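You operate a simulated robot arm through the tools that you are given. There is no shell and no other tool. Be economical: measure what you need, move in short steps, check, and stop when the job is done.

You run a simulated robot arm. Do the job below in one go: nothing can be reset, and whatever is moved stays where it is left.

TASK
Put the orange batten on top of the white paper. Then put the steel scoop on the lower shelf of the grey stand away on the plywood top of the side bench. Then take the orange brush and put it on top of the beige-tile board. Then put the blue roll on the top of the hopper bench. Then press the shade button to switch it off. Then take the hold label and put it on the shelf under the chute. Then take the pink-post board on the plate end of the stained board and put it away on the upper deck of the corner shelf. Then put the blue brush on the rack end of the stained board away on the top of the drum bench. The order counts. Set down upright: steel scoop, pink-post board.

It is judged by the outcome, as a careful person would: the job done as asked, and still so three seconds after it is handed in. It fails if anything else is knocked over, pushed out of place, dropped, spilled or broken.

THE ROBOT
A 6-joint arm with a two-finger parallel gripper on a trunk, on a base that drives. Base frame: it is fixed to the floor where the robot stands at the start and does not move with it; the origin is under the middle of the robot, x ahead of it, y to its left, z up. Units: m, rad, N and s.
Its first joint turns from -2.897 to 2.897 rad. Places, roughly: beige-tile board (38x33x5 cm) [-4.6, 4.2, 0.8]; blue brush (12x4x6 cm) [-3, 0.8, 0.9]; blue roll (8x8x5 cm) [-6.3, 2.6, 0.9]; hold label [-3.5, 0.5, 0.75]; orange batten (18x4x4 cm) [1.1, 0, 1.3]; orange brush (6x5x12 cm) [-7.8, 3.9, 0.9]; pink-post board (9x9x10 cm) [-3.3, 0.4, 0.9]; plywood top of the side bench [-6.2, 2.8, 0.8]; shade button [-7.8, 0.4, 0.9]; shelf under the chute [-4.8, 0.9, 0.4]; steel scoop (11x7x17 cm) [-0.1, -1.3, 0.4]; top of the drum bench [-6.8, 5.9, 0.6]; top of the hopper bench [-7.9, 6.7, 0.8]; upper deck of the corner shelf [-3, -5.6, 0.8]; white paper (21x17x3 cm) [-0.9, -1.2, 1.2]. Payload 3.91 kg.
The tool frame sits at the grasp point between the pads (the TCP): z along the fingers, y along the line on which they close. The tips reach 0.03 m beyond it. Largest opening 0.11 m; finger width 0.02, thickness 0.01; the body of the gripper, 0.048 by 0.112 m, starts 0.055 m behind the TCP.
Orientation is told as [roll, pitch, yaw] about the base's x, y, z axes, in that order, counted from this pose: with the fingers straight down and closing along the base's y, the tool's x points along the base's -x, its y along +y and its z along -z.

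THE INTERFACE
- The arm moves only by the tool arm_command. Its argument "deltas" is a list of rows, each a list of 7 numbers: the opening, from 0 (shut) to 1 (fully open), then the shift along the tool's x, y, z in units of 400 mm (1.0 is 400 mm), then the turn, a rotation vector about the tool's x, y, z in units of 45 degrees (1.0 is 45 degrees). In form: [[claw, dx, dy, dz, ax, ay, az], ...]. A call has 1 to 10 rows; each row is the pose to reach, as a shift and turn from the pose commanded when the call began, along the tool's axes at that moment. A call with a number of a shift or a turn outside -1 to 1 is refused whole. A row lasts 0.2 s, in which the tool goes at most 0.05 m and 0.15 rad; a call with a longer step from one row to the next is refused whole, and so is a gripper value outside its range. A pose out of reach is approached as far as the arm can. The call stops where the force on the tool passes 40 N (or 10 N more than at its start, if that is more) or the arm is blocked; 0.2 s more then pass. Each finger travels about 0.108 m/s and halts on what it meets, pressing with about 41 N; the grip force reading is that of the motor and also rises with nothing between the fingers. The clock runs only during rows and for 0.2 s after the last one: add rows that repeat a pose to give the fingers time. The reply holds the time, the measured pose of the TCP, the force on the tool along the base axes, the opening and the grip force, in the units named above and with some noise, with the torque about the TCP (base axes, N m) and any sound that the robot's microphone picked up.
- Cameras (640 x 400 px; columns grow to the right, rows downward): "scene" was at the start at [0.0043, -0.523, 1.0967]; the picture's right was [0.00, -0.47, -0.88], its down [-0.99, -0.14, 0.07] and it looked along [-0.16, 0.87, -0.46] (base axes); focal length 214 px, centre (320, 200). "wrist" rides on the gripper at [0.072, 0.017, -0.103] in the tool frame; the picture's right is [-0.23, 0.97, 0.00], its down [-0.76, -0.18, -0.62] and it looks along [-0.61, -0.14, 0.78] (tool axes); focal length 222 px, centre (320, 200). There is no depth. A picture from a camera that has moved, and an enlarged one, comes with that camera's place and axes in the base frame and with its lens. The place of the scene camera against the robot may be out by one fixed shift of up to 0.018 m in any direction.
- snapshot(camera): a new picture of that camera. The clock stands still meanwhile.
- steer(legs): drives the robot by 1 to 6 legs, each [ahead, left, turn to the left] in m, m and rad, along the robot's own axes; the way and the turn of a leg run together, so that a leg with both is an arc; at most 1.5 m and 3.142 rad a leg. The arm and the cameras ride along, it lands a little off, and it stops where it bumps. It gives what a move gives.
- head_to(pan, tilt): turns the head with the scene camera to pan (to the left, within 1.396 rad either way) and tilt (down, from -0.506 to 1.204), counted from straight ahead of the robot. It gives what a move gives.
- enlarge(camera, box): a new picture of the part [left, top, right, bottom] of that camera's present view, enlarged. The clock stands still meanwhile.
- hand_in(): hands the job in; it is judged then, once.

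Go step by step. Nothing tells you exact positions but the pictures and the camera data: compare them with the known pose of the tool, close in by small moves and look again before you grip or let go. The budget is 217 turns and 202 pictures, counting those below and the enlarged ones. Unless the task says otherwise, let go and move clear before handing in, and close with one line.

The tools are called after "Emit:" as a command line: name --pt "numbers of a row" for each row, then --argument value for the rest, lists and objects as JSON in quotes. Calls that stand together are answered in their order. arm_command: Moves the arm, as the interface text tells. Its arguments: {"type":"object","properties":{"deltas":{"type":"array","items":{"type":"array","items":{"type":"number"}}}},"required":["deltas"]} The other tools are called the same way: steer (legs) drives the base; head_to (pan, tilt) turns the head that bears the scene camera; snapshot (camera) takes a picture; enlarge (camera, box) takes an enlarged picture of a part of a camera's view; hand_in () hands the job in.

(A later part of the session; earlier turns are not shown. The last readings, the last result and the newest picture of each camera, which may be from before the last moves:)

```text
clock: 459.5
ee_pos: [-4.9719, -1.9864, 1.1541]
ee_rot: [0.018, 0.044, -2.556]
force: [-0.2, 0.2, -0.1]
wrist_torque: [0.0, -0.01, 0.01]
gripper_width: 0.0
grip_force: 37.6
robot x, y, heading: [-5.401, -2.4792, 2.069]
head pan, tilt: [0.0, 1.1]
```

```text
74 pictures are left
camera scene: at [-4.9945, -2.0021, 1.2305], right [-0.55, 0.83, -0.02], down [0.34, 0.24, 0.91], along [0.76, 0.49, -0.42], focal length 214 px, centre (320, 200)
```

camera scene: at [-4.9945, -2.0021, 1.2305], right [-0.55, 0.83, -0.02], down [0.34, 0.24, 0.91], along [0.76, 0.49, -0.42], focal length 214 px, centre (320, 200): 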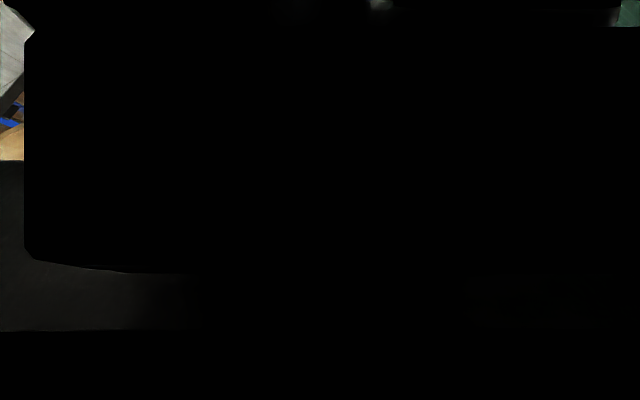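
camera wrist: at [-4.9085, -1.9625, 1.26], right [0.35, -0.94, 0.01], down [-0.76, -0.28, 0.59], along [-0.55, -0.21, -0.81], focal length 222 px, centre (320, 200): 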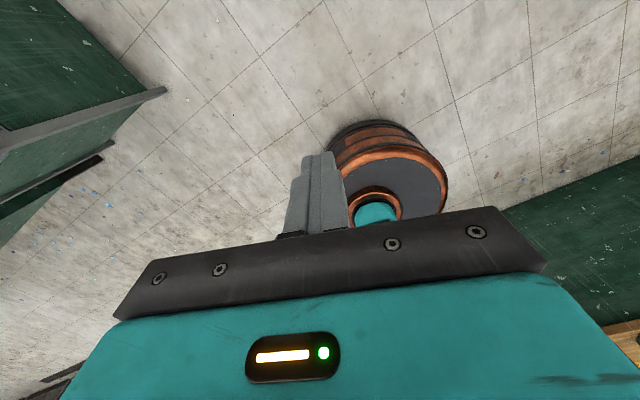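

I need to judge the gap to the north. Looking that way.

Emit:
head_to --pan -1.2 --tilt 0.9

Emit:
snapshot --camera "scene"

Emit:
head_to --pan 1.2 --tilt 0.9

Emit:
snapshot --camera "scene"

```text
clock: 460.9
ee_pos: [-4.973, -1.9864, 1.1548]
ee_rot: [0.018, 0.044, -2.558]
force: [-0.2, 0.6, 0.6]
wrist_torque: [-0.02, -0.01, 0.01]
gripper_width: 0.0001
grip_force: 38.2
robot x, y, heading: [-5.4042, -2.475, 2.073]
head pan, tilt: [-1.201, 0.901]
```

```text
73 pictures are left
camera scene: at [-5.0465, -1.9513, 1.2642], right [-0.24, 0.3, 0.92], down [0.91, -0.27, 0.32], along [0.34, 0.92, -0.2], focal length 214 px, centre (320, 200)
```

scene: 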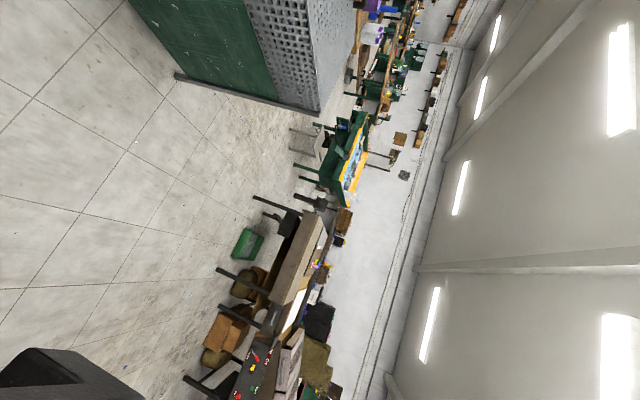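

```text
clock: 463.1
ee_pos: [-4.9732, -1.9859, 1.1534]
ee_rot: [0.02, 0.045, -2.556]
force: [-0.3, -0.6, 0.2]
wrist_torque: [-0.03, 0.0, 0.02]
gripper_width: 0.0001
grip_force: 38.1
robot x, y, heading: [-5.4017, -2.4764, 2.074]
head pan, tilt: [1.201, 0.901]
```

```text
72 pictures are left
camera scene: at [-4.9689, -2.0686, 1.267], right [-0.16, 0.31, -0.94], down [0.1, 0.95, 0.3], along [0.98, -0.05, -0.18], focal length 214 px, centre (320, 200)
```

scene: 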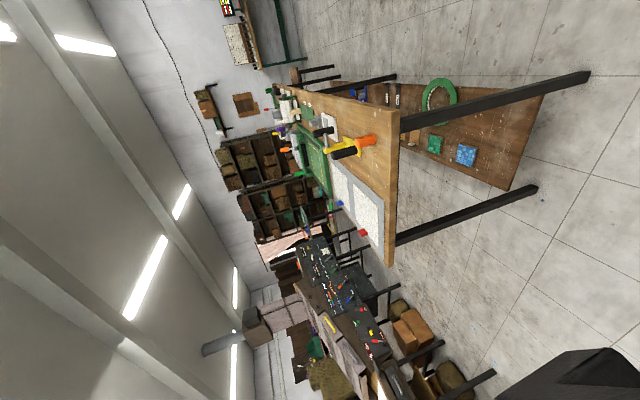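

The gap north is about 1.4 m wide and clear. Driving through it to the open floor south of the stained-board bench.

Emit:
steer --legs '[[0.444, -0.97, 0], [0.444, -0.97, 0], [0.7, -0.05, 0]]'

Emit:
head_to --pan -0.5 --tilt 0.9

Emit:
snapshot --camera "wrist"

Emit:
head_to --pan -1.3 --tilt 0.7

Emit:
snapshot --camera "scene"

```text
clock: 477.2
ee_pos: [-3.9639, 0.3638, 1.1541]
ee_rot: [0.019, 0.045, -2.563]
force: [-0.1, -0.2, -0.6]
wrist_torque: [0.0, 0.0, 0.02]
gripper_width: 0.0
grip_force: 37.9
robot x, y, heading: [-4.3931, -0.1215, 2.065]
head pan, tilt: [1.201, 0.901]
```

```text
clock: 478.9
ee_pos: [-3.9643, 0.3634, 1.1539]
ee_rot: [0.019, 0.044, -2.563]
force: [1.2, -0.7, 0.0]
wrist_torque: [0.03, -0.01, 0.0]
gripper_width: 0.0
grip_force: 37.9
robot x, y, heading: [-4.3952, -0.1174, 2.067]
head pan, tilt: [-0.499, 0.901]
```

```text
71 pictures are left
camera wrist: at [-3.8999, 0.3887, 1.2601], right [0.34, -0.94, 0.01], down [-0.76, -0.27, 0.59], along [-0.55, -0.21, -0.81], focal length 222 px, centre (320, 200)
```

wrist: 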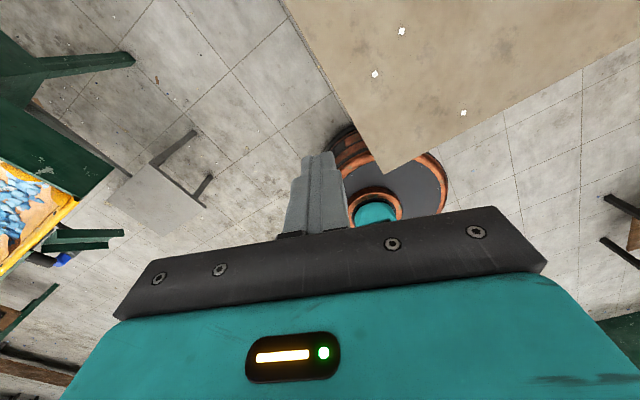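

```text
clock: 480.1
ee_pos: [-3.964, 0.3637, 1.154]
ee_rot: [0.017, 0.043, -2.561]
force: [0.0, -0.2, -0.4]
wrist_torque: [0.02, 0.04, -0.01]
gripper_width: 0.0001
grip_force: 37.7
robot x, y, heading: [-4.3968, -0.1204, 2.065]
head pan, tilt: [-1.3, 0.7]
```

```text
70 pictures are left
camera scene: at [-4.0578, 0.4015, 1.2679], right [-0.19, 0.22, 0.96], down [0.97, -0.1, 0.22], along [0.15, 0.97, -0.19], focal length 214 px, centre (320, 200)
```

scene: 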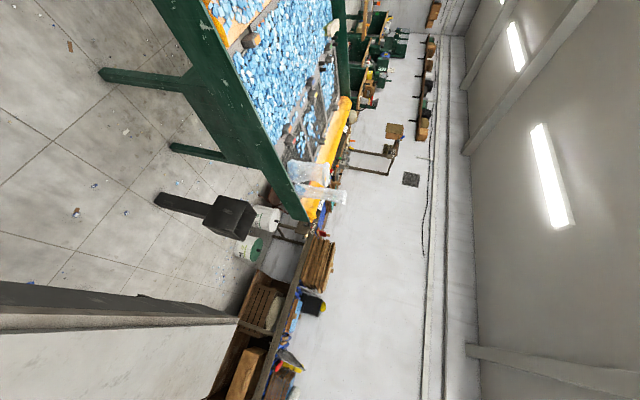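

I'm near the bench's corner; the grey plate under the chute is at (-4.78,0.91). I'll flip the tool by ~170° so the head camera looks outward over the bench again.

Emit:
arm_command --pt "0.5 0 0 0 0 0 0.1" --pt "0.9 0 0 0 0 0 0.29" --pt "0.9 0 0 0 0 0 0.48" --pt "0.9 0 0 0 0 0 0.67" --pt "0.9 0 0 0 0 0 0.86" --pt "0.9 0 0 0 0 0 1.0"

Emit:
arm_command --pt "0.9 0 0 0 0 0 0.19" --pt "0.9 0 0 0 0 0 0.38" --pt "0.9 0 0 0 0 0 0.57" --pt "0.9 0 0 0 0 0 0.76" --pt "0.9 0 0 0 0 0 0.95" --pt "0.9 0 0 0 0 0 1.0"

Emit:
arm_command --pt "0.9 0 0 0 0 0 0.19" --pt "0.9 0 0 0 0 0 0.38" --pt "0.9 0 0 0 0 0 0.57" --pt "0.9 0 0 0 0 0 0.76" --pt "0.9 0 0 0 0 0 0.95" --pt "0.9 0 0 0 0 0 1.0"

Emit:
arm_command --pt "0.9 0 0 0 0 0 0.19" --pt "0.9 0 0 0 0 0 0.38" --pt "0.9 0 0 0 0 0 0.57" --pt "0.9 0 0 0 0 0 0.76"

Emit:
head_to --pan -0.6 --tilt -0.3

Emit:
snapshot --camera "scene"

```text
clock: 481.5
ee_pos: [-3.9641, 0.3645, 1.153]
ee_rot: [-0.016, 0.043, 2.932]
force: [0.1, -0.5, 0.6]
wrist_torque: [-0.03, 0.01, 0.02]
gripper_width: 0.0989
grip_force: 0.0
robot x, y, heading: [-4.3959, -0.1205, 2.066]
head pan, tilt: [-1.3, 0.7]
```

```text
clock: 482.9
ee_pos: [-3.9653, 0.3647, 1.1553]
ee_rot: [-0.043, 0.021, 2.149]
force: [-0.3, 0.0, -0.2]
wrist_torque: [0.0, -0.03, 0.04]
gripper_width: 0.099
grip_force: 0.0
robot x, y, heading: [-4.394, -0.1183, 2.061]
head pan, tilt: [-1.3, 0.7]
```

```text
clock: 484.3
ee_pos: [-3.9642, 0.3648, 1.155]
ee_rot: [-0.044, -0.017, 1.363]
force: [0.5, -0.6, 0.0]
wrist_torque: [-0.01, -0.01, 0.0]
gripper_width: 0.0989
grip_force: 0.1
robot x, y, heading: [-4.3978, -0.1214, 2.066]
head pan, tilt: [-1.3, 0.7]
```

```text
clock: 485.3
ee_pos: [-3.9645, 0.3652, 1.1529]
ee_rot: [-0.026, -0.038, 0.765]
force: [-0.2, -0.3, -0.9]
wrist_torque: [-0.02, 0.01, 0.04]
gripper_width: 0.099
grip_force: 0.2
robot x, y, heading: [-4.3972, -0.1173, 2.06]
head pan, tilt: [-1.3, 0.7]
```

```text
clock: 486.6
ee_pos: [-3.9641, 0.3636, 1.1547]
ee_rot: [-0.027, -0.039, 0.77]
force: [0.1, -0.7, 0.0]
wrist_torque: [-0.04, 0.02, 0.03]
gripper_width: 0.0989
grip_force: 0.1
robot x, y, heading: [-4.3955, -0.124, 2.063]
head pan, tilt: [-0.6, -0.3]
```

```text
69 pictures are left
camera scene: at [-3.8443, 0.4206, 1.2354], right [0.55, -0.6, 0.59], down [-0.56, -0.78, -0.28], along [0.62, -0.18, -0.76], focal length 214 px, centre (320, 200)
```

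scene: 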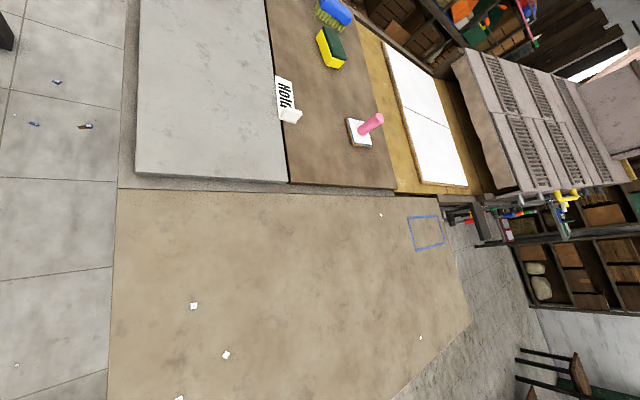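

Now I can see the "Hold" label, the pink-post board, sponge and blue brush. I'll go to the bench's west end, between it and the chute, and point the arm at the label.

Emit:
steer --legs '[[0.268, 0.132, 0], [0.352, -0.715, 0], [0, 0, -1.0]]'

Emit:
head_to --pan 0 --tilt 0.1

Emit:
snapshot --camera "scene"

```text
clock: 495.1
ee_pos: [-3.5229, 0.6123, 1.1541]
ee_rot: [-0.028, -0.037, -0.224]
force: [-0.6, -0.5, 0.2]
wrist_torque: [0.01, 0.0, 0.0]
gripper_width: 0.0987
grip_force: 0.0
robot x, y, heading: [-4.1629, 0.7077, 1.077]
head pan, tilt: [-0.6, -0.3]
```

```text
clock: 496.1
ee_pos: [-3.5215, 0.6126, 1.153]
ee_rot: [-0.028, -0.038, -0.224]
force: [1.0, 0.5, -0.7]
wrist_torque: [-0.01, -0.01, -0.03]
gripper_width: 0.099
grip_force: 0.0
robot x, y, heading: [-4.1644, 0.7056, 1.074]
head pan, tilt: [0.0, 0.099]
```

```text
68 pictures are left
camera scene: at [-3.43, 0.5849, 1.2057], right [-0.22, -0.97, 0.03], down [-0.97, 0.23, 0.06], along [-0.07, -0.01, -1.0], focal length 214 px, centre (320, 200)
```

scene: 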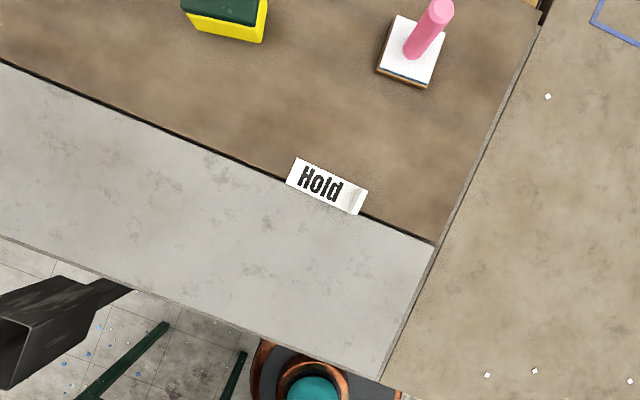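

The Hold label lies at about (-3.44,0.57). Zooming in on its upright tab.

Emit:
enlarge --camera "scene" --box '[270, 140, 390, 230]'

Emit:
snapshot --camera "wrist"

```text
4.44 times, centred on (330, 185) of scene
camera zoom: at [-3.43, 0.5849, 1.2057], right [-0.22, -0.97, 0.03], down [-0.97, 0.23, 0.06], along [-0.07, -0.01, -1.0], focal length 953 px, centre (276, 267)
```

zoom: 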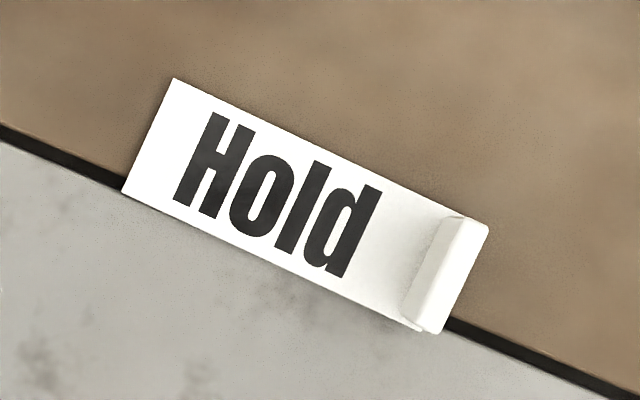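

```text
66 pictures are left
camera wrist: at [-3.5926, 0.6473, 1.2529], right [0.44, 0.9, -0.02], down [0.68, -0.32, 0.66], along [0.58, -0.3, -0.75], focal length 222 px, centre (320, 200)
```

wrist: 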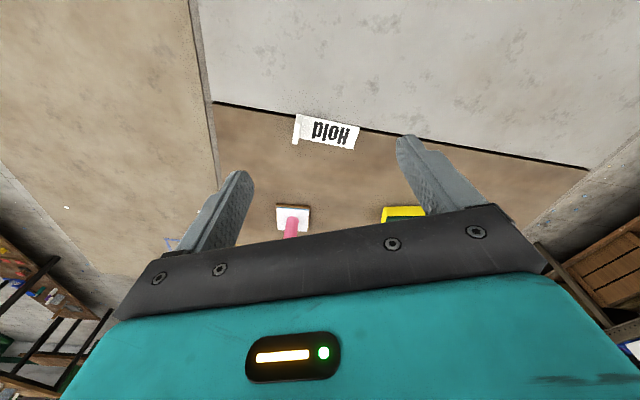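

The tab is at about (-3.464,0.531), top near 0.89, thin along the label's length. I'll align the fingers to close along that direction and go down to z≈1.0.

Emit:
arm_command --pt "0.5 -0.05 -0.045 0.06 -0.012 0.016 0.15" --pt "0.5 -0.1 -0.09 0.12 -0.024 0.032 0.3" --pt "0.5 -0.15 -0.135 0.18 -0.036 0.048 0.45" --pt "0.5 -0.185 -0.167 0.28 -0.036 0.048 0.535" --pt "0.5 -0.185 -0.167 0.38 -0.036 0.048 0.535" --pt "0.5 -0.185 -0.167 0.38 -0.036 0.048 0.535"

Emit:
head_to --pan 0 --tilt 0.6

Emit:
snapshot --camera "scene"

Emit:
snapshot --camera "wrist"

```text
clock: 497.4
ee_pos: [-3.4611, 0.5249, 1.006]
ee_rot: [0.01, -0.004, -0.645]
force: [0.7, 0.1, -0.2]
wrist_torque: [0.03, 0.01, 0.0]
gripper_width: 0.0552
grip_force: 0.0
robot x, y, heading: [-4.1655, 0.7057, 1.072]
head pan, tilt: [0.0, 0.099]
```

```text
clock: 498.4
ee_pos: [-3.4596, 0.5244, 1.0058]
ee_rot: [0.009, -0.003, -0.646]
force: [0.1, -0.4, -0.3]
wrist_torque: [-0.01, -0.03, -0.02]
gripper_width: 0.0548
grip_force: 0.1
robot x, y, heading: [-4.1655, 0.7028, 1.075]
head pan, tilt: [0.0, 0.6]
```

```text
65 pictures are left
camera scene: at [-3.4221, 0.4866, 1.0584], right [-0.6, -0.8, -0.01], down [-0.66, 0.49, 0.56], along [-0.44, 0.34, -0.83], focal length 214 px, centre (320, 200)
```

scene: 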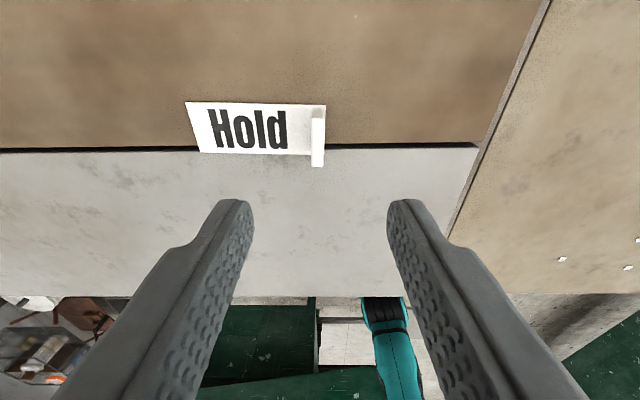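

```text
64 pictures are left
camera wrist: at [-3.5096, 0.5813, 1.1089], right [0.77, 0.64, 0.01], down [0.5, -0.6, 0.62], along [0.41, -0.47, -0.78], focal length 222 px, centre (320, 200)
```

wrist: 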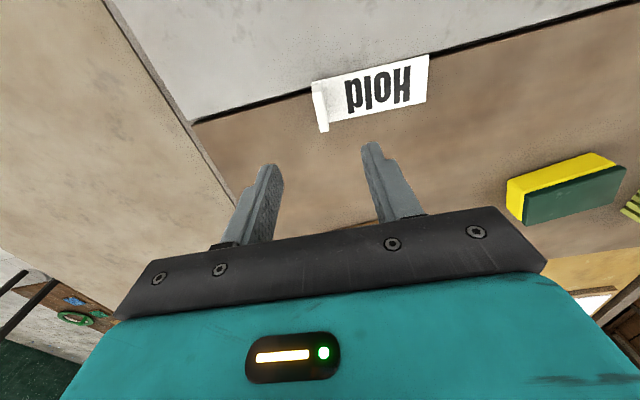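

Aligned within a few mm. Descending close to the table.

Emit:
arm_command --pt "0.5 0.018 0 0.09 0 0 0" --pt "0.5 0.018 0 0.18 0 0 0" --pt "0.5 0.018 0 0.25 0 0 0" --pt "0.5 0.018 0 0.265 0 0 0"

Emit:
snapshot --camera "wrist"

Emit:
snapshot --camera "scene"

```text
clock: 499.4
ee_pos: [-3.4644, 0.5289, 0.9001]
ee_rot: [0.01, -0.003, -0.646]
force: [0.2, -0.1, -0.1]
wrist_torque: [-0.01, 0.0, 0.01]
gripper_width: 0.0549
grip_force: 0.0
robot x, y, heading: [-4.167, 0.7083, 1.074]
head pan, tilt: [0.0, 0.6]
```

```text
63 pictures are left
camera wrist: at [-3.5144, 0.5846, 1.0027], right [0.77, 0.64, 0.01], down [0.5, -0.6, 0.62], along [0.41, -0.47, -0.78], focal length 222 px, centre (320, 200)
```

wrist: 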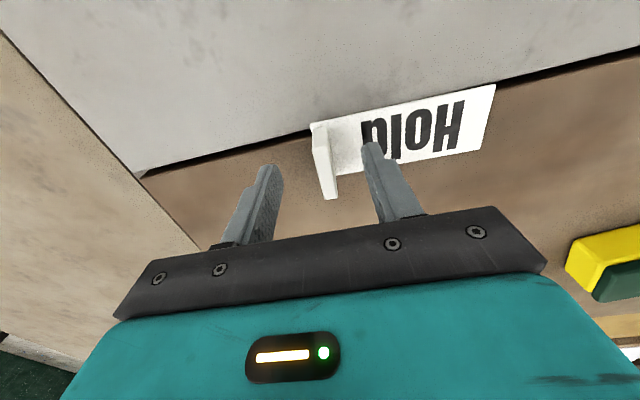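

```text
62 pictures are left
camera scene: at [-3.4269, 0.4899, 0.9523], right [-0.6, -0.8, -0.01], down [-0.66, 0.49, 0.56], along [-0.44, 0.34, -0.83], focal length 214 px, centre (320, 200)
```

scene: 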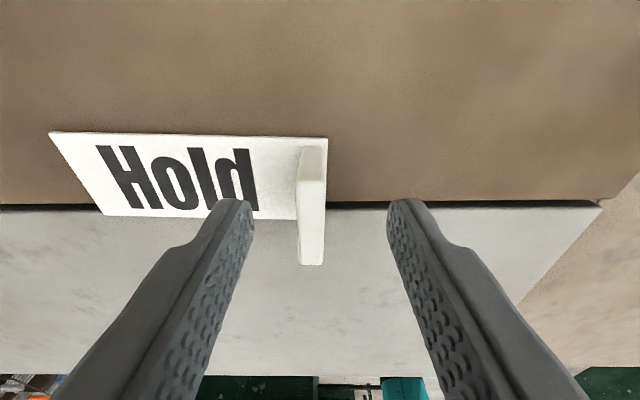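

The tab is between the fingers. Lower 12 mm more and close.

Emit:
arm_command --pt "0.5 0 0 0.015 0 0 0" --pt "0.5 0 0 0.03 0 0 0" --pt "0.0 0 0 0.03 0 0 0" --pt "0.0 0 0 0.03 0 0 0" --pt "0.0 0 0 0.03 0 0 0"

Emit:
arm_command --pt "0 0 0 -0.05 0 0 0" --pt "0 0 0 -0.12 0 0 0" --pt "0 0 0 -0.22 0 0 0"

Emit:
snapshot --camera "scene"

```text
clock: 500.6
ee_pos: [-3.464, 0.5295, 0.8878]
ee_rot: [0.01, -0.003, -0.647]
force: [-0.5, 0.6, 0.4]
wrist_torque: [0.04, 0.0, -0.02]
gripper_width: 0.0088
grip_force: 40.5
robot x, y, heading: [-4.1651, 0.7086, 1.071]
head pan, tilt: [0.0, 0.6]
```

```text
clock: 501.4
ee_pos: [-3.4668, 0.53, 0.9782]
ee_rot: [0.01, -0.003, -0.646]
force: [0.4, -0.1, -0.2]
wrist_torque: [0.0, 0.02, 0.0]
gripper_width: 0.0086
grip_force: 40.7
robot x, y, heading: [-4.1658, 0.7052, 1.069]
head pan, tilt: [0.0, 0.6]
```

```text
61 pictures are left
camera scene: at [-3.4278, 0.4899, 1.0294], right [-0.6, -0.8, -0.01], down [-0.66, 0.49, 0.56], along [-0.44, 0.35, -0.83], focal length 214 px, centre (320, 200)
```

scene: 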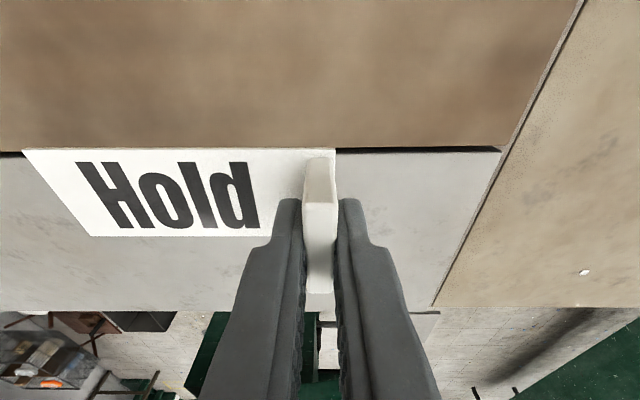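

The label is held. I'll raise and retract, then turn clockwise to face the chute shelf.

Emit:
arm_command --pt "0 0.04 -0.016 -0.1 0 0 0" --pt "0 0.09 -0.038 -0.19 0 0 0" --pt "0 0.14 -0.06 -0.28 0 0 0" --pt "0 0.19 -0.08 -0.36 0 0 0" --pt "0 0.23 -0.0975 -0.42 0 0 0"

Emit:
steer --legs '[[0, 0, -1.5], [0, 0, -1.3]]'

Emit:
head_to --pan 0 --tilt -0.2

Emit:
snapshot --camera "scene"

```text
clock: 502.6
ee_pos: [-3.5627, 0.5519, 1.1421]
ee_rot: [0.011, -0.002, -0.644]
force: [0.3, -0.5, 0.2]
wrist_torque: [0.0, 0.09, 0.0]
gripper_width: 0.0087
grip_force: 40.9
robot x, y, heading: [-4.1649, 0.7121, 1.075]
head pan, tilt: [0.0, 0.6]
```

```text
clock: 509.9
ee_pos: [-4.7833, 0.6633, 1.1424]
ee_rot: [0.009, -0.004, 2.822]
force: [0.7, 1.4, -0.2]
wrist_torque: [-0.01, 0.0, -0.02]
gripper_width: 0.0085
grip_force: 41.0
robot x, y, heading: [-4.1645, 0.7082, -1.739]
head pan, tilt: [0.0, 0.6]
```

```text
clock: 511.0
ee_pos: [-4.7842, 0.6626, 1.1427]
ee_rot: [0.011, -0.003, 2.822]
force: [-1.0, 0.2, -0.2]
wrist_torque: [-0.02, -0.02, -0.02]
gripper_width: 0.0089
grip_force: 40.6
robot x, y, heading: [-4.1686, 0.7068, -1.743]
head pan, tilt: [0.0, -0.201]
```

```text
60 pictures are left
camera scene: at [-4.9099, 0.6978, 1.2006], right [0.31, 0.95, -0.01], down [0.93, -0.31, -0.2], along [-0.2, 0.05, -0.98], focal length 214 px, centre (320, 200)
```

scene: 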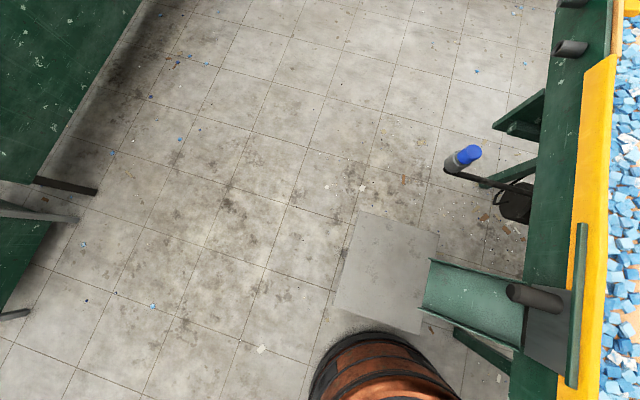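

The plate lies under the green chute's lip. To set the label clear of the lip I'll approach from the south side, with the tab end toward me.

Emit:
steer --legs '[[0.834, -0.402, 0], [-0.251, -0.52, 0], [0, 0, -2.27]]'

Emit:
arm_command --pt "0 0 0 0 0 0 0.17" --pt "0 0 0 0 0 0 0.34" --pt "0 0 0 0 0 0 0.51" --pt "0 0 0 0 0 0 0.68" --pt "0 0 0 0 0 0 0.85" --pt "0 0 0 0 0 0 1.0"

Emit:
arm_command --pt "0 0 0 0 0 0 0.17" --pt "0 0 0 0 0 0 0.34" --pt "0 0 0 0 0 0 0.5"

Emit:
head_to --pan 0 --tilt 0.4

Emit:
snapshot --camera "scene"

```text
clock: 524.0
ee_pos: [-4.8236, 0.8183, 1.1428]
ee_rot: [0.01, -0.004, 0.588]
force: [0.6, -0.5, -0.5]
wrist_torque: [-0.01, 0.02, 0.01]
gripper_width: 0.0087
grip_force: 41.2
robot x, y, heading: [-5.1711, 0.3014, 2.305]
head pan, tilt: [0.0, -0.201]
```

```text
clock: 525.4
ee_pos: [-4.8228, 0.818, 1.143]
ee_rot: [0.01, 0.006, -0.201]
force: [-0.9, 0.4, 0.2]
wrist_torque: [0.0, 0.02, -0.01]
gripper_width: 0.0087
grip_force: 40.2
robot x, y, heading: [-5.1688, 0.301, 2.305]
head pan, tilt: [0.0, -0.201]
```

```text
clock: 526.2
ee_pos: [-4.8229, 0.819, 1.143]
ee_rot: [0.008, 0.008, -0.591]
force: [0.9, -0.2, -0.8]
wrist_torque: [0.0, -0.02, -0.01]
gripper_width: 0.0088
grip_force: 41.4
robot x, y, heading: [-5.1724, 0.3022, 2.301]
head pan, tilt: [0.0, -0.201]
```

```text
clock: 527.2
ee_pos: [-4.8244, 0.8178, 1.1433]
ee_rot: [0.007, 0.009, -0.588]
force: [0.6, 0.7, -0.3]
wrist_torque: [0.01, 0.01, -0.02]
gripper_width: 0.0086
grip_force: 41.2
robot x, y, heading: [-5.1692, 0.3071, 2.307]
head pan, tilt: [0.0, 0.4]
```

```text
59 pictures are left
camera scene: at [-4.768, 0.7718, 1.1901], right [-0.56, -0.83, -0.01], down [-0.77, 0.51, 0.4], along [-0.33, 0.23, -0.92], focal length 214 px, centre (320, 200)
```

scene: 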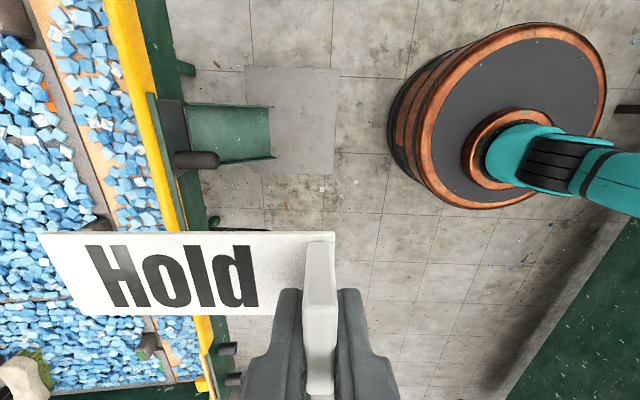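

The plate's free area is visible; I'll set the tab at about (-4.80,0.795) with the card toward the chute lip. Descending.

Emit:
arm_command --pt "0 -0.04 -0.007 0.08 0 0 0" --pt "0 -0.082 -0.0145 0.17 0 0 0" --pt "0 -0.082 -0.0145 0.28 0 0 0" --pt "0 -0.082 -0.0145 0.39 0 0 0" --pt "0 -0.082 -0.0145 0.5 0 0 0" --pt "0 -0.082 -0.0145 0.61 0 0 0" --pt "0 -0.082 -0.0145 0.72 0 0 0" --pt "0 -0.082 -0.0145 0.83 0 0 0" --pt "0 -0.082 -0.0145 0.94 0 0 0" --pt "0 -0.082 -0.0145 1.0 0 0 0"

Emit:
snapshot --camera "scene"

Emit:
snapshot --camera "wrist"

```text
clock: 529.4
ee_pos: [-4.8006, 0.7997, 0.743]
ee_rot: [0.008, 0.009, -0.59]
force: [-0.4, -0.4, 0.3]
wrist_torque: [-0.01, 0.01, -0.03]
gripper_width: 0.0086
grip_force: 40.6
robot x, y, heading: [-5.1665, 0.3012, 2.305]
head pan, tilt: [0.0, 0.4]
```

```text
58 pictures are left
camera scene: at [-4.745, 0.7527, 0.7901], right [-0.56, -0.83, -0.01], down [-0.76, 0.51, 0.4], along [-0.33, 0.23, -0.92], focal length 214 px, centre (320, 200)
```

scene: 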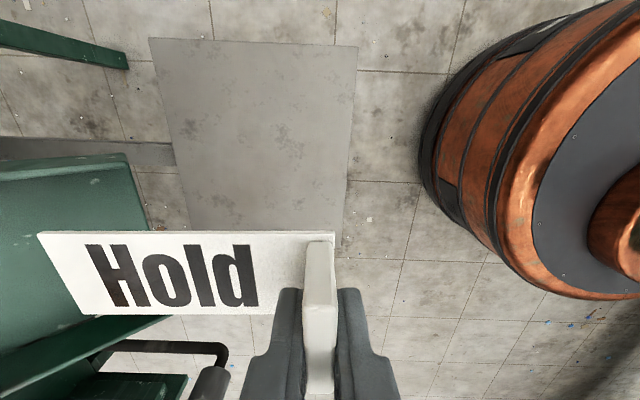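

```text
57 pictures are left
camera wrist: at [-4.8517, 0.8519, 0.8465], right [0.73, 0.68, 0.01], down [0.54, -0.58, 0.62], along [0.42, -0.45, -0.79], focal length 222 px, centre (320, 200)
```

wrist: 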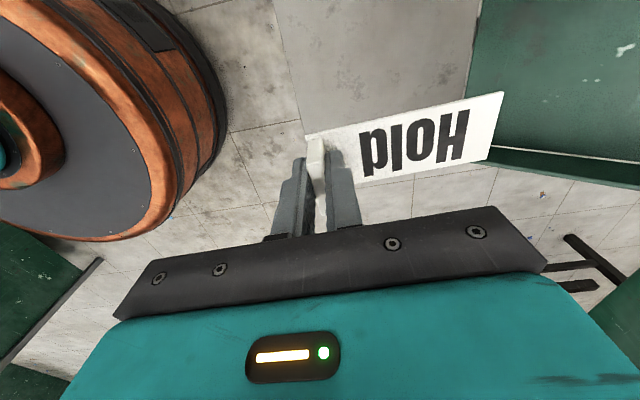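

The tab will land well on the plate, clear of the chute lip. Continuing down.

Emit:
arm_command --pt "0 0 0 0.11 0 0 0" --pt "0 0 0 0.22 0 0 0" --pt "0 0 0 0.33 0 0 0" --pt "0 0 0 0.44 0 0 0" --pt "0 0 0 0.55 0 0 0" --pt "0 0 0 0.64 0 0 0" --pt "0 0 0 0.7 0 0 0"

Emit:
snapshot --camera "scene"

```text
clock: 531.0
ee_pos: [-4.8008, 0.8032, 0.4617]
ee_rot: [0.007, 0.008, -0.59]
force: [-0.5, 0.8, 0.2]
wrist_torque: [-0.02, 0.0, 0.04]
gripper_width: 0.0087
grip_force: 41.2
robot x, y, heading: [-5.1663, 0.3025, 2.309]
head pan, tilt: [0.0, 0.4]
```

```text
56 pictures are left
camera scene: at [-4.7456, 0.7567, 0.5088], right [-0.56, -0.83, -0.01], down [-0.76, 0.51, 0.4], along [-0.33, 0.23, -0.92], focal length 214 px, centre (320, 200)
```

scene: 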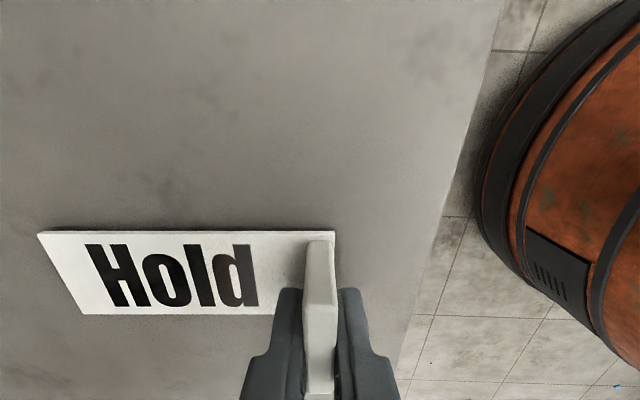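

Good placement; lowering to contact in 3 mm steps.

Emit:
arm_command --pt "0 0 0 0.02 0 0 0" --pt "0 0 0 0.03 0 0 0" --pt "0 0 0 0.038 0 0 0" --pt "0 0 0 0.046 0 0 0" --pt "0 0 0 0.054 0 0 0" --pt "0 0 0 0.062 0 0 0" --pt "0 0 0 0.07 0 0 0" --pt "0 0 0 0.078 0 0 0" --pt "0 0 0 0.086 0 0 0" --pt "0 0 0 0.094 0 0 0"

```text
clock: 531.5
ee_pos: [-4.8016, 0.8044, 0.4581]
ee_rot: [0.01, 0.007, -0.59]
force: [-4.3, -5.1, 18.9]
wrist_torque: [-0.38, 0.08, -0.05]
gripper_width: 0.0085
grip_force: 40.9
robot x, y, heading: [-5.1722, 0.3054, 2.305]
head pan, tilt: [0.0, 0.4]
stopped in row 2: the force on the tool passed its limit at 45 N (the readings are from after the stop); the commanded pose is now the measured one
```

Contact at 0.458. Opening slightly and rising.

Emit:
arm_command --pt "0.15 0 0 -0.004 0 0 0" --pt "0.35 0 0 -0.006 0 0 0" --pt "0.35 0 0 -0.03 0 0 0" --pt "0.35 0 0 -0.1 0 0 0" --pt "0.35 0 0 -0.21 0 0 0" --pt "0.35 0 0 -0.32 0 0 0" --pt "0.35 0 0 -0.43 0 0 0" --pt "0.35 0 0 -0.54 0 0 0" --pt "0.35 0 0 -0.65 0 0 0"

Emit:
arm_command --pt "0.9 0 0 -0.11 0 0 0" --pt "0.9 0 0 -0.22 0 0 0" --pt "0.9 0 0 -0.33 0 0 0" --pt "0.9 0 0 -0.44 0 0 0" --pt "0.9 0 0 -0.55 0 0 0" --pt "0.9 0 0 -0.66 0 0 0" --pt "0.9 0 0 -0.77 0 0 0" --pt "0.9 0 0 -0.88 0 0 0" --pt "0.9 0 0 -0.99 0 0 0"

Emit:
snapshot --camera "scene"

```text
clock: 533.5
ee_pos: [-4.8022, 0.8, 0.7163]
ee_rot: [0.01, 0.01, -0.59]
force: [0.8, 0.4, 0.4]
wrist_torque: [0.03, 0.04, 0.02]
gripper_width: 0.0385
grip_force: 0.1
robot x, y, heading: [-5.1662, 0.306, 2.307]
head pan, tilt: [0.0, 0.4]
```

```text
clock: 535.5
ee_pos: [-4.7987, 0.7931, 1.1142]
ee_rot: [0.008, 0.008, -0.589]
force: [0.1, 0.0, -0.2]
wrist_torque: [-0.02, -0.01, 0.02]
gripper_width: 0.0988
grip_force: 0.0
robot x, y, heading: [-5.1689, 0.3031, 2.304]
head pan, tilt: [0.0, 0.4]
```

```text
55 pictures are left
camera scene: at [-4.7438, 0.7473, 1.1612], right [-0.56, -0.83, -0.01], down [-0.76, 0.51, 0.4], along [-0.33, 0.23, -0.92], focal length 214 px, centre (320, 200)
```

scene: 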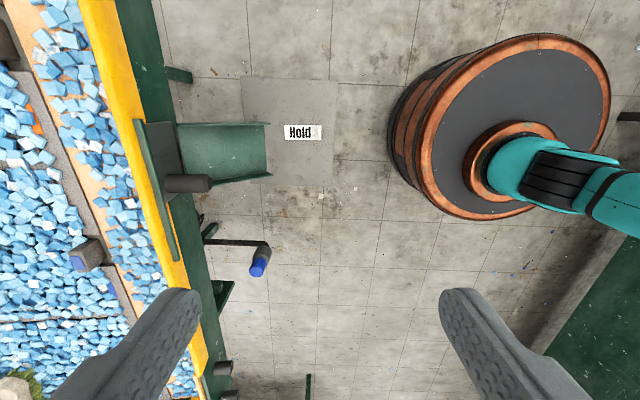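

The Hold label rests on the plate beneath the chute. Next the pink-post board: back to the bench's west end.

Emit:
steer --legs '[[-0.584, -0.128, 0], [0, 0, -1.2], [0.867, -0.135, 0]]'

Emit:
arm_command --pt "0.6 0 0 0 0 0 -0.18" --pt "0.6 0 0 0 0 0 -0.36" --pt "0.6 0 0 0 0 0 -0.54" --pt "0.6 0 0 0 0 0 -0.72" --pt "0.6 0 0 0 0 0 -0.9" --pt "0.6 0 0 0 0 0 -1.0"

Emit:
arm_command --pt "0.6 0 0 0 0 0 -0.18" --pt "0.6 0 0 0 0 0 -0.36" --pt "0.6 0 0 0 0 0 -0.54" --pt "0.6 0 0 0 0 0 -0.72" --pt "0.6 0 0 0 0 0 -0.9"

Emit:
arm_command --pt "0.6 0 0 0 0 -0.18 0" --pt "0.6 0 0 0 0 -0.36 0" --pt "0.6 0 0 0 0 -0.54 0" --pt "0.6 0 0 0 0 -0.72 0" --pt "0.6 0 0 0 0 -0.9 0" --pt "0.6 0 0 0 0 -1.0 0"

Emit:
snapshot --camera "scene"

```text
clock: 546.1
ee_pos: [-3.5824, 0.4985, 1.1147]
ee_rot: [0.01, 0.009, -1.796]
force: [-0.9, -0.2, 0.4]
wrist_torque: [0.03, 0.0, 0.0]
gripper_width: 0.099
grip_force: 0.2
robot x, y, heading: [-4.1708, 0.6646, 1.099]
head pan, tilt: [0.0, 0.4]
```

```text
clock: 547.5
ee_pos: [-3.5817, 0.4977, 1.1148]
ee_rot: [0.012, -0.003, -1.009]
force: [-0.5, 0.3, -0.2]
wrist_torque: [-0.01, 0.02, 0.02]
gripper_width: 0.066
grip_force: 0.1
robot x, y, heading: [-4.1722, 0.6706, 1.1]
head pan, tilt: [0.0, 0.4]
```

```text
clock: 548.7
ee_pos: [-3.5817, 0.4966, 1.1145]
ee_rot: [0.008, -0.01, -0.302]
force: [-0.4, 0.0, 0.1]
wrist_torque: [0.04, -0.03, 0.0]
gripper_width: 0.0659
grip_force: 0.1
robot x, y, heading: [-4.1727, 0.6674, 1.099]
head pan, tilt: [0.0, 0.4]
```

```text
clock: 550.1
ee_pos: [-3.5812, 0.497, 1.1141]
ee_rot: [0.011, -0.797, -0.314]
force: [0.3, 0.3, 0.3]
wrist_torque: [-0.02, -0.04, -0.01]
gripper_width: 0.0662
grip_force: 0.1
robot x, y, heading: [-4.1715, 0.6696, 1.096]
head pan, tilt: [0.0, 0.4]
```

```text
54 pictures are left
camera scene: at [-3.5642, 0.484, 1.203], right [-0.3, -0.95, -0.01], down [-0.88, 0.28, -0.39], along [0.37, -0.11, -0.92], focal length 214 px, centre (320, 200)
```

scene: 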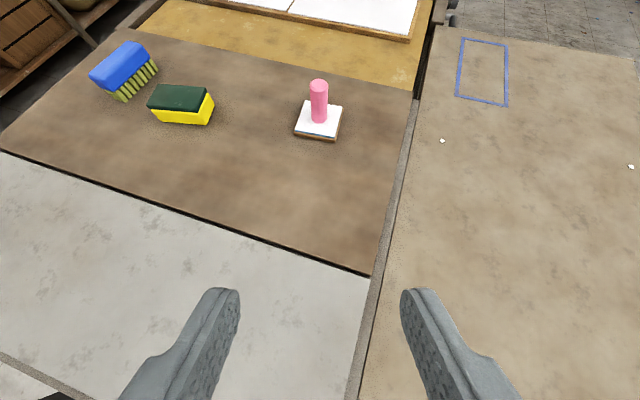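

The pink post's axis is at about (-3.287,0.405), top ≈0.97. Moving to a point 8 cm short of it.

Emit:
arm_command --pt "0.6 -0.013 0.002 0.102 0 0 0" --pt "0.6 -0.026 0.003 0.204 0 0 0" --pt "0.6 -0.039 0.005 0.306 0 0 0" --pt "0.6 -0.052 0.006 0.408 0 0 0" --pt "0.6 -0.065 0.008 0.51 0 0 0" --pt "0.6 -0.078 0.01 0.612 0 0 0" --pt "0.6 -0.09 0.011 0.715 0 0 0" --pt "0.6 -0.09 0.011 0.715 0 0 0"

Emit:
snapshot --camera "scene"

Emit:
snapshot --camera "wrist"

```text
clock: 551.9
ee_pos: [-3.3625, 0.4347, 0.9379]
ee_rot: [0.012, -0.794, -0.312]
force: [0.2, 0.1, 0.3]
wrist_torque: [0.0, 0.02, -0.04]
gripper_width: 0.066
grip_force: 0.0
robot x, y, heading: [-4.1729, 0.6677, 1.094]
head pan, tilt: [0.0, 0.4]
```

```text
53 pictures are left
camera scene: at [-3.3442, 0.4214, 1.0259], right [-0.3, -0.95, -0.01], down [-0.88, 0.28, -0.38], along [0.37, -0.11, -0.92], focal length 214 px, centre (320, 200)
```

scene: 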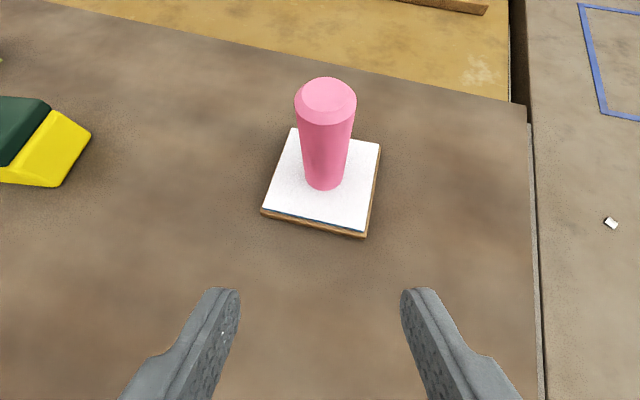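

```text
52 pictures are left
camera wrist: at [-3.4765, 0.4877, 0.9575], right [0.44, 0.88, 0.17], down [0.03, -0.2, 0.98], along [0.9, -0.43, -0.12], focal length 222 px, centre (320, 200)
```

wrist: 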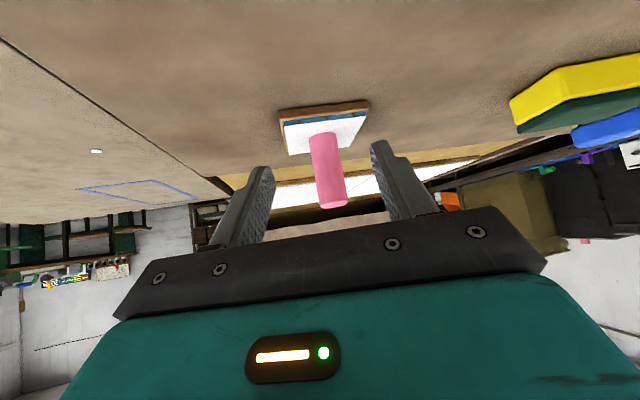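

Post axis refined to (-3.276,0.397). Advancing and gripping.

Emit:
arm_command --pt "0.6 -0.053 -0.008 0.058 0 0 0" --pt "0.6 -0.106 -0.016 0.116 0 0 0" --pt "0.6 -0.159 -0.023 0.173 0 0 0" --pt "0.6 -0.159 -0.023 0.173 0 0 0" --pt "0.0 -0.159 -0.023 0.173 0 0 0" --pt "0.0 -0.159 -0.023 0.173 0 0 0" --pt "0.0 -0.159 -0.023 0.173 0 0 0"

Emit:
snapshot --camera "scene"

```text
clock: 553.5
ee_pos: [-3.2747, 0.3969, 0.936]
ee_rot: [0.011, -0.794, -0.315]
force: [0.6, -0.9, -0.5]
wrist_torque: [-0.13, -0.06, 0.05]
gripper_width: 0.0293
grip_force: 41.2
robot x, y, heading: [-4.1697, 0.6662, 1.101]
head pan, tilt: [0.0, 0.4]
```

```text
51 pictures are left
camera scene: at [-3.2563, 0.3838, 1.0247], right [-0.3, -0.95, -0.01], down [-0.88, 0.28, -0.38], along [0.37, -0.11, -0.92], focal length 214 px, centre (320, 200)
```

scene: 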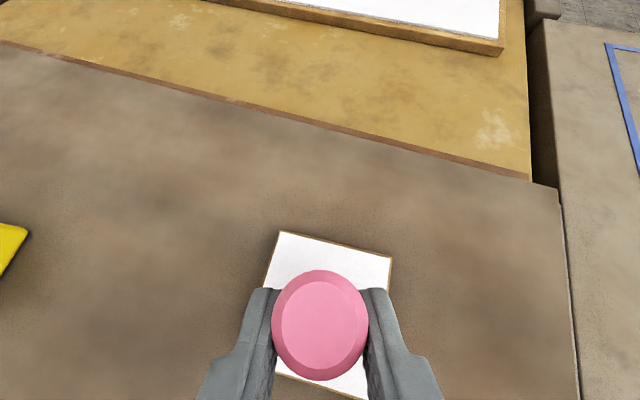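

Gripped. Lifting, retracting, then heading south through the gap toward the corner shelf.

Emit:
arm_command --pt "0 -0.07 0 -0.07 0 0 0" --pt "0 -0.14 0 -0.14 0 0 0" --pt "0 -0.21 0 -0.21 0 0 0" --pt "0 -0.28 0 -0.28 0 0 0" --pt "0 -0.2 0 -0.37 0 0 0" --pt "0 -0.12 0 -0.46 0 0 0" --pt "0 -0.04 0 -0.55 0 0 0" --pt "0 0.04 0 -0.64 0 0 0" --pt "0 0.12 0 -0.72 0 0 0"

Emit:
steer --legs '[[-0.936, 0.141, 0], [-0.128, -0.848, 0], [0, 0, -1.92], [0.223, -1.108, 0], [0.223, -1.108, 0]]'

Emit:
head_to --pan 0.3 --tilt -0.35

Emit:
snapshot --camera "scene"

```text
clock: 555.5
ee_pos: [-3.5016, 0.4681, 1.1009]
ee_rot: [0.014, -0.794, -0.314]
force: [0.7, -0.5, -3.3]
wrist_torque: [0.02, 0.02, 0.0]
gripper_width: 0.0294
grip_force: 40.5
robot x, y, heading: [-4.1694, 0.6663, 1.095]
head pan, tilt: [0.0, 0.4]
```

```text
clock: 580.0
ee_pos: [-5.779, -2.985, 1.1026]
ee_rot: [0.012, -0.794, -2.241]
force: [0.6, 0.0, -1.7]
wrist_torque: [0.03, -0.03, -0.02]
gripper_width: 0.0295
grip_force: 41.1
robot x, y, heading: [-5.3541, -2.4276, -0.825]
head pan, tilt: [0.0, 0.4]
```

```text
clock: 581.1
ee_pos: [-5.7804, -2.9841, 1.1027]
ee_rot: [0.013, -0.796, -2.241]
force: [0.5, 0.1, -1.9]
wrist_torque: [0.01, 0.0, 0.01]
gripper_width: 0.0293
grip_force: 41.3
robot x, y, heading: [-5.3551, -2.4254, -0.825]
head pan, tilt: [0.3, -0.351]
```

```text
50 pictures are left
camera scene: at [-5.8019, -3.0485, 1.2526], right [-0.88, 0.42, -0.22], down [0.35, 0.27, -0.9], along [-0.32, -0.87, -0.38], focal length 214 px, centre (320, 200)
```

scene: 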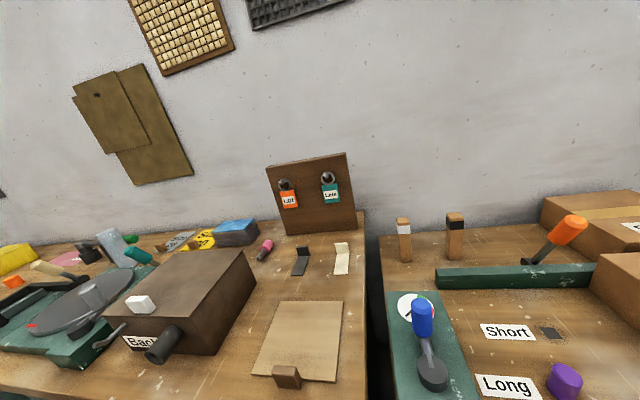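

Turning the arm east along the corridor and driving on.

Emit:
steer --legs '[[0, 0, 1.59], [0.27, -1.45, 0]]'

Emit:
head_to --pan 0 --tilt -0.35

Emit:
snapshot --camera "scene"

```text
clock: 592.2
ee_pos: [-3.5968, -3.6805, 1.1016]
ee_rot: [0.011, -0.795, -0.644]
force: [0.4, 0.9, -1.1]
wrist_torque: [0.02, 0.03, 0.04]
gripper_width: 0.0292
grip_force: 41.2
robot x, y, heading: [-4.1653, -3.2747, 0.766]
head pan, tilt: [0.3, -0.351]
```

```text
clock: 593.0
ee_pos: [-3.5966, -3.6818, 1.1033]
ee_rot: [0.011, -0.794, -0.644]
force: [0.0, -0.9, -1.6]
wrist_torque: [-0.01, 0.02, 0.01]
gripper_width: 0.0294
grip_force: 41.7
robot x, y, heading: [-4.1676, -3.2753, 0.77]
head pan, tilt: [0.0, -0.351]
```

```text
49 pictures are left
camera scene: at [-3.5546, -3.7228, 1.2501], right [-0.59, -0.81, -0.01], down [-0.33, 0.25, -0.91], along [0.74, -0.54, -0.41], focal length 214 px, centre (320, 200)
```

scene: 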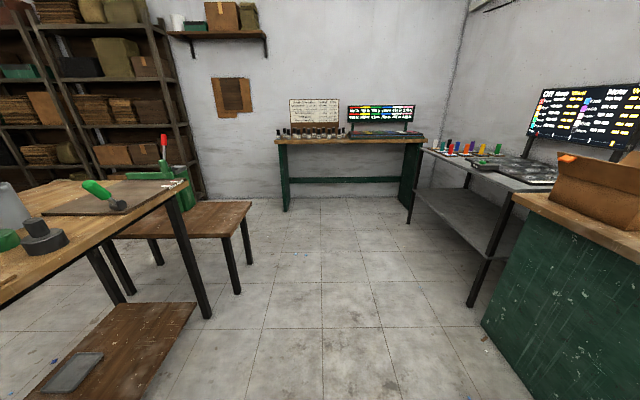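

The corner shelf is the grey two-deck stand on the right by the wall. Driving in front of it and turning the arm to it.

Emit:
steer --legs '[[0.1, -1.11, 0], [0.1, -1.11, 0], [0, 0, -1.5]]'

Emit:
head_to --pan 0 --tilt 0.1

Emit:
snapshot --camera "scene"

```text
clock: 607.7
ee_pos: [-2.7817, -5.3036, 1.1025]
ee_rot: [0.012, -0.793, -2.102]
force: [-0.5, 0.1, -1.0]
wrist_torque: [0.0, 0.0, 0.02]
gripper_width: 0.0295
grip_force: 41.1
robot x, y, heading: [-2.441, -4.6931, -0.689]
head pan, tilt: [0.0, -0.351]
```

```text
clock: 608.6
ee_pos: [-2.7826, -5.3036, 1.1021]
ee_rot: [0.011, -0.794, -2.101]
force: [-1.4, -0.3, -1.5]
wrist_torque: [0.01, -0.02, 0.0]
gripper_width: 0.0296
grip_force: 40.5
robot x, y, heading: [-2.4398, -4.6939, -0.686]
head pan, tilt: [0.0, 0.099]
```

```text
48 pictures are left
camera scene: at [-2.81, -5.3461, 1.2114], right [-0.87, 0.5, -0.01], down [0.39, 0.66, -0.64], along [-0.31, -0.56, -0.77], focal length 214 px, centre (320, 200)
```

scene: 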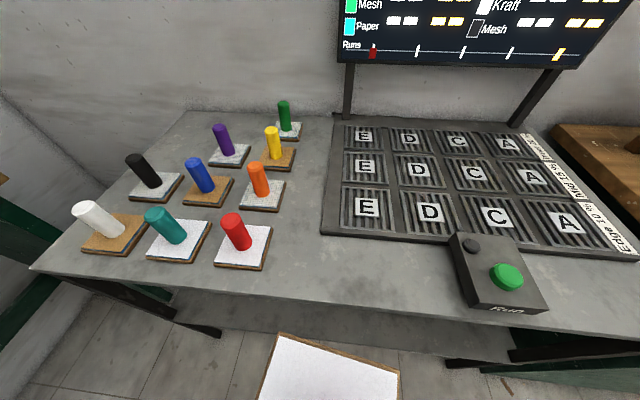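

The deck holds other post boards, a mat and a Run box; the free front strip around (-2.90,-5.42) fits my board. Moving above it.

Emit:
arm_command --pt "0 -0.021 -0.023 0.093 0 0 0" --pt "0 -0.042 -0.046 0.185 0 0 0" --pt "0 -0.063 -0.07 0.278 0 0 0" --pt "0 -0.084 -0.093 0.37 0 0 0" --pt "0 -0.105 -0.116 0.463 0 0 0" --pt "0 -0.105 -0.116 0.463 0 0 0"

Emit:
snapshot --camera "scene"

Emit:
snapshot --camera "wrist"

```text
clock: 610.0
ee_pos: [-2.9019, -5.421, 1.0013]
ee_rot: [0.01, -0.797, -2.101]
force: [0.3, -0.1, -1.3]
wrist_torque: [0.04, -0.04, -0.03]
gripper_width: 0.0291
grip_force: 41.2
robot x, y, heading: [-2.4456, -4.6935, -0.692]
head pan, tilt: [0.0, 0.099]
```

```text
47 pictures are left
camera scene: at [-2.9291, -5.4632, 1.111], right [-0.87, 0.5, -0.01], down [0.39, 0.66, -0.64], along [-0.31, -0.56, -0.77], focal length 214 px, centre (320, 200)
```

scene: 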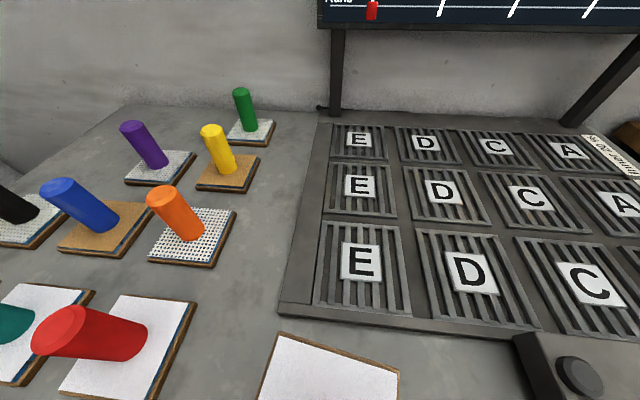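

```text
46 pictures are left
camera wrist: at [-2.8255, -5.3211, 1.0221], right [0.76, -0.62, 0.17], down [-0.21, 0.02, 0.98], along [-0.61, -0.78, -0.12], focal length 222 px, centre (320, 200)
```

wrist: 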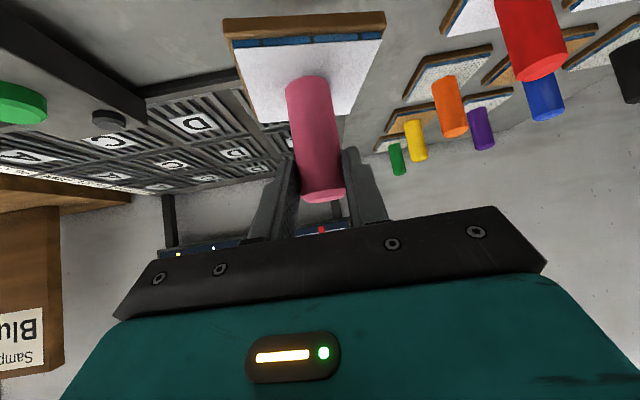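

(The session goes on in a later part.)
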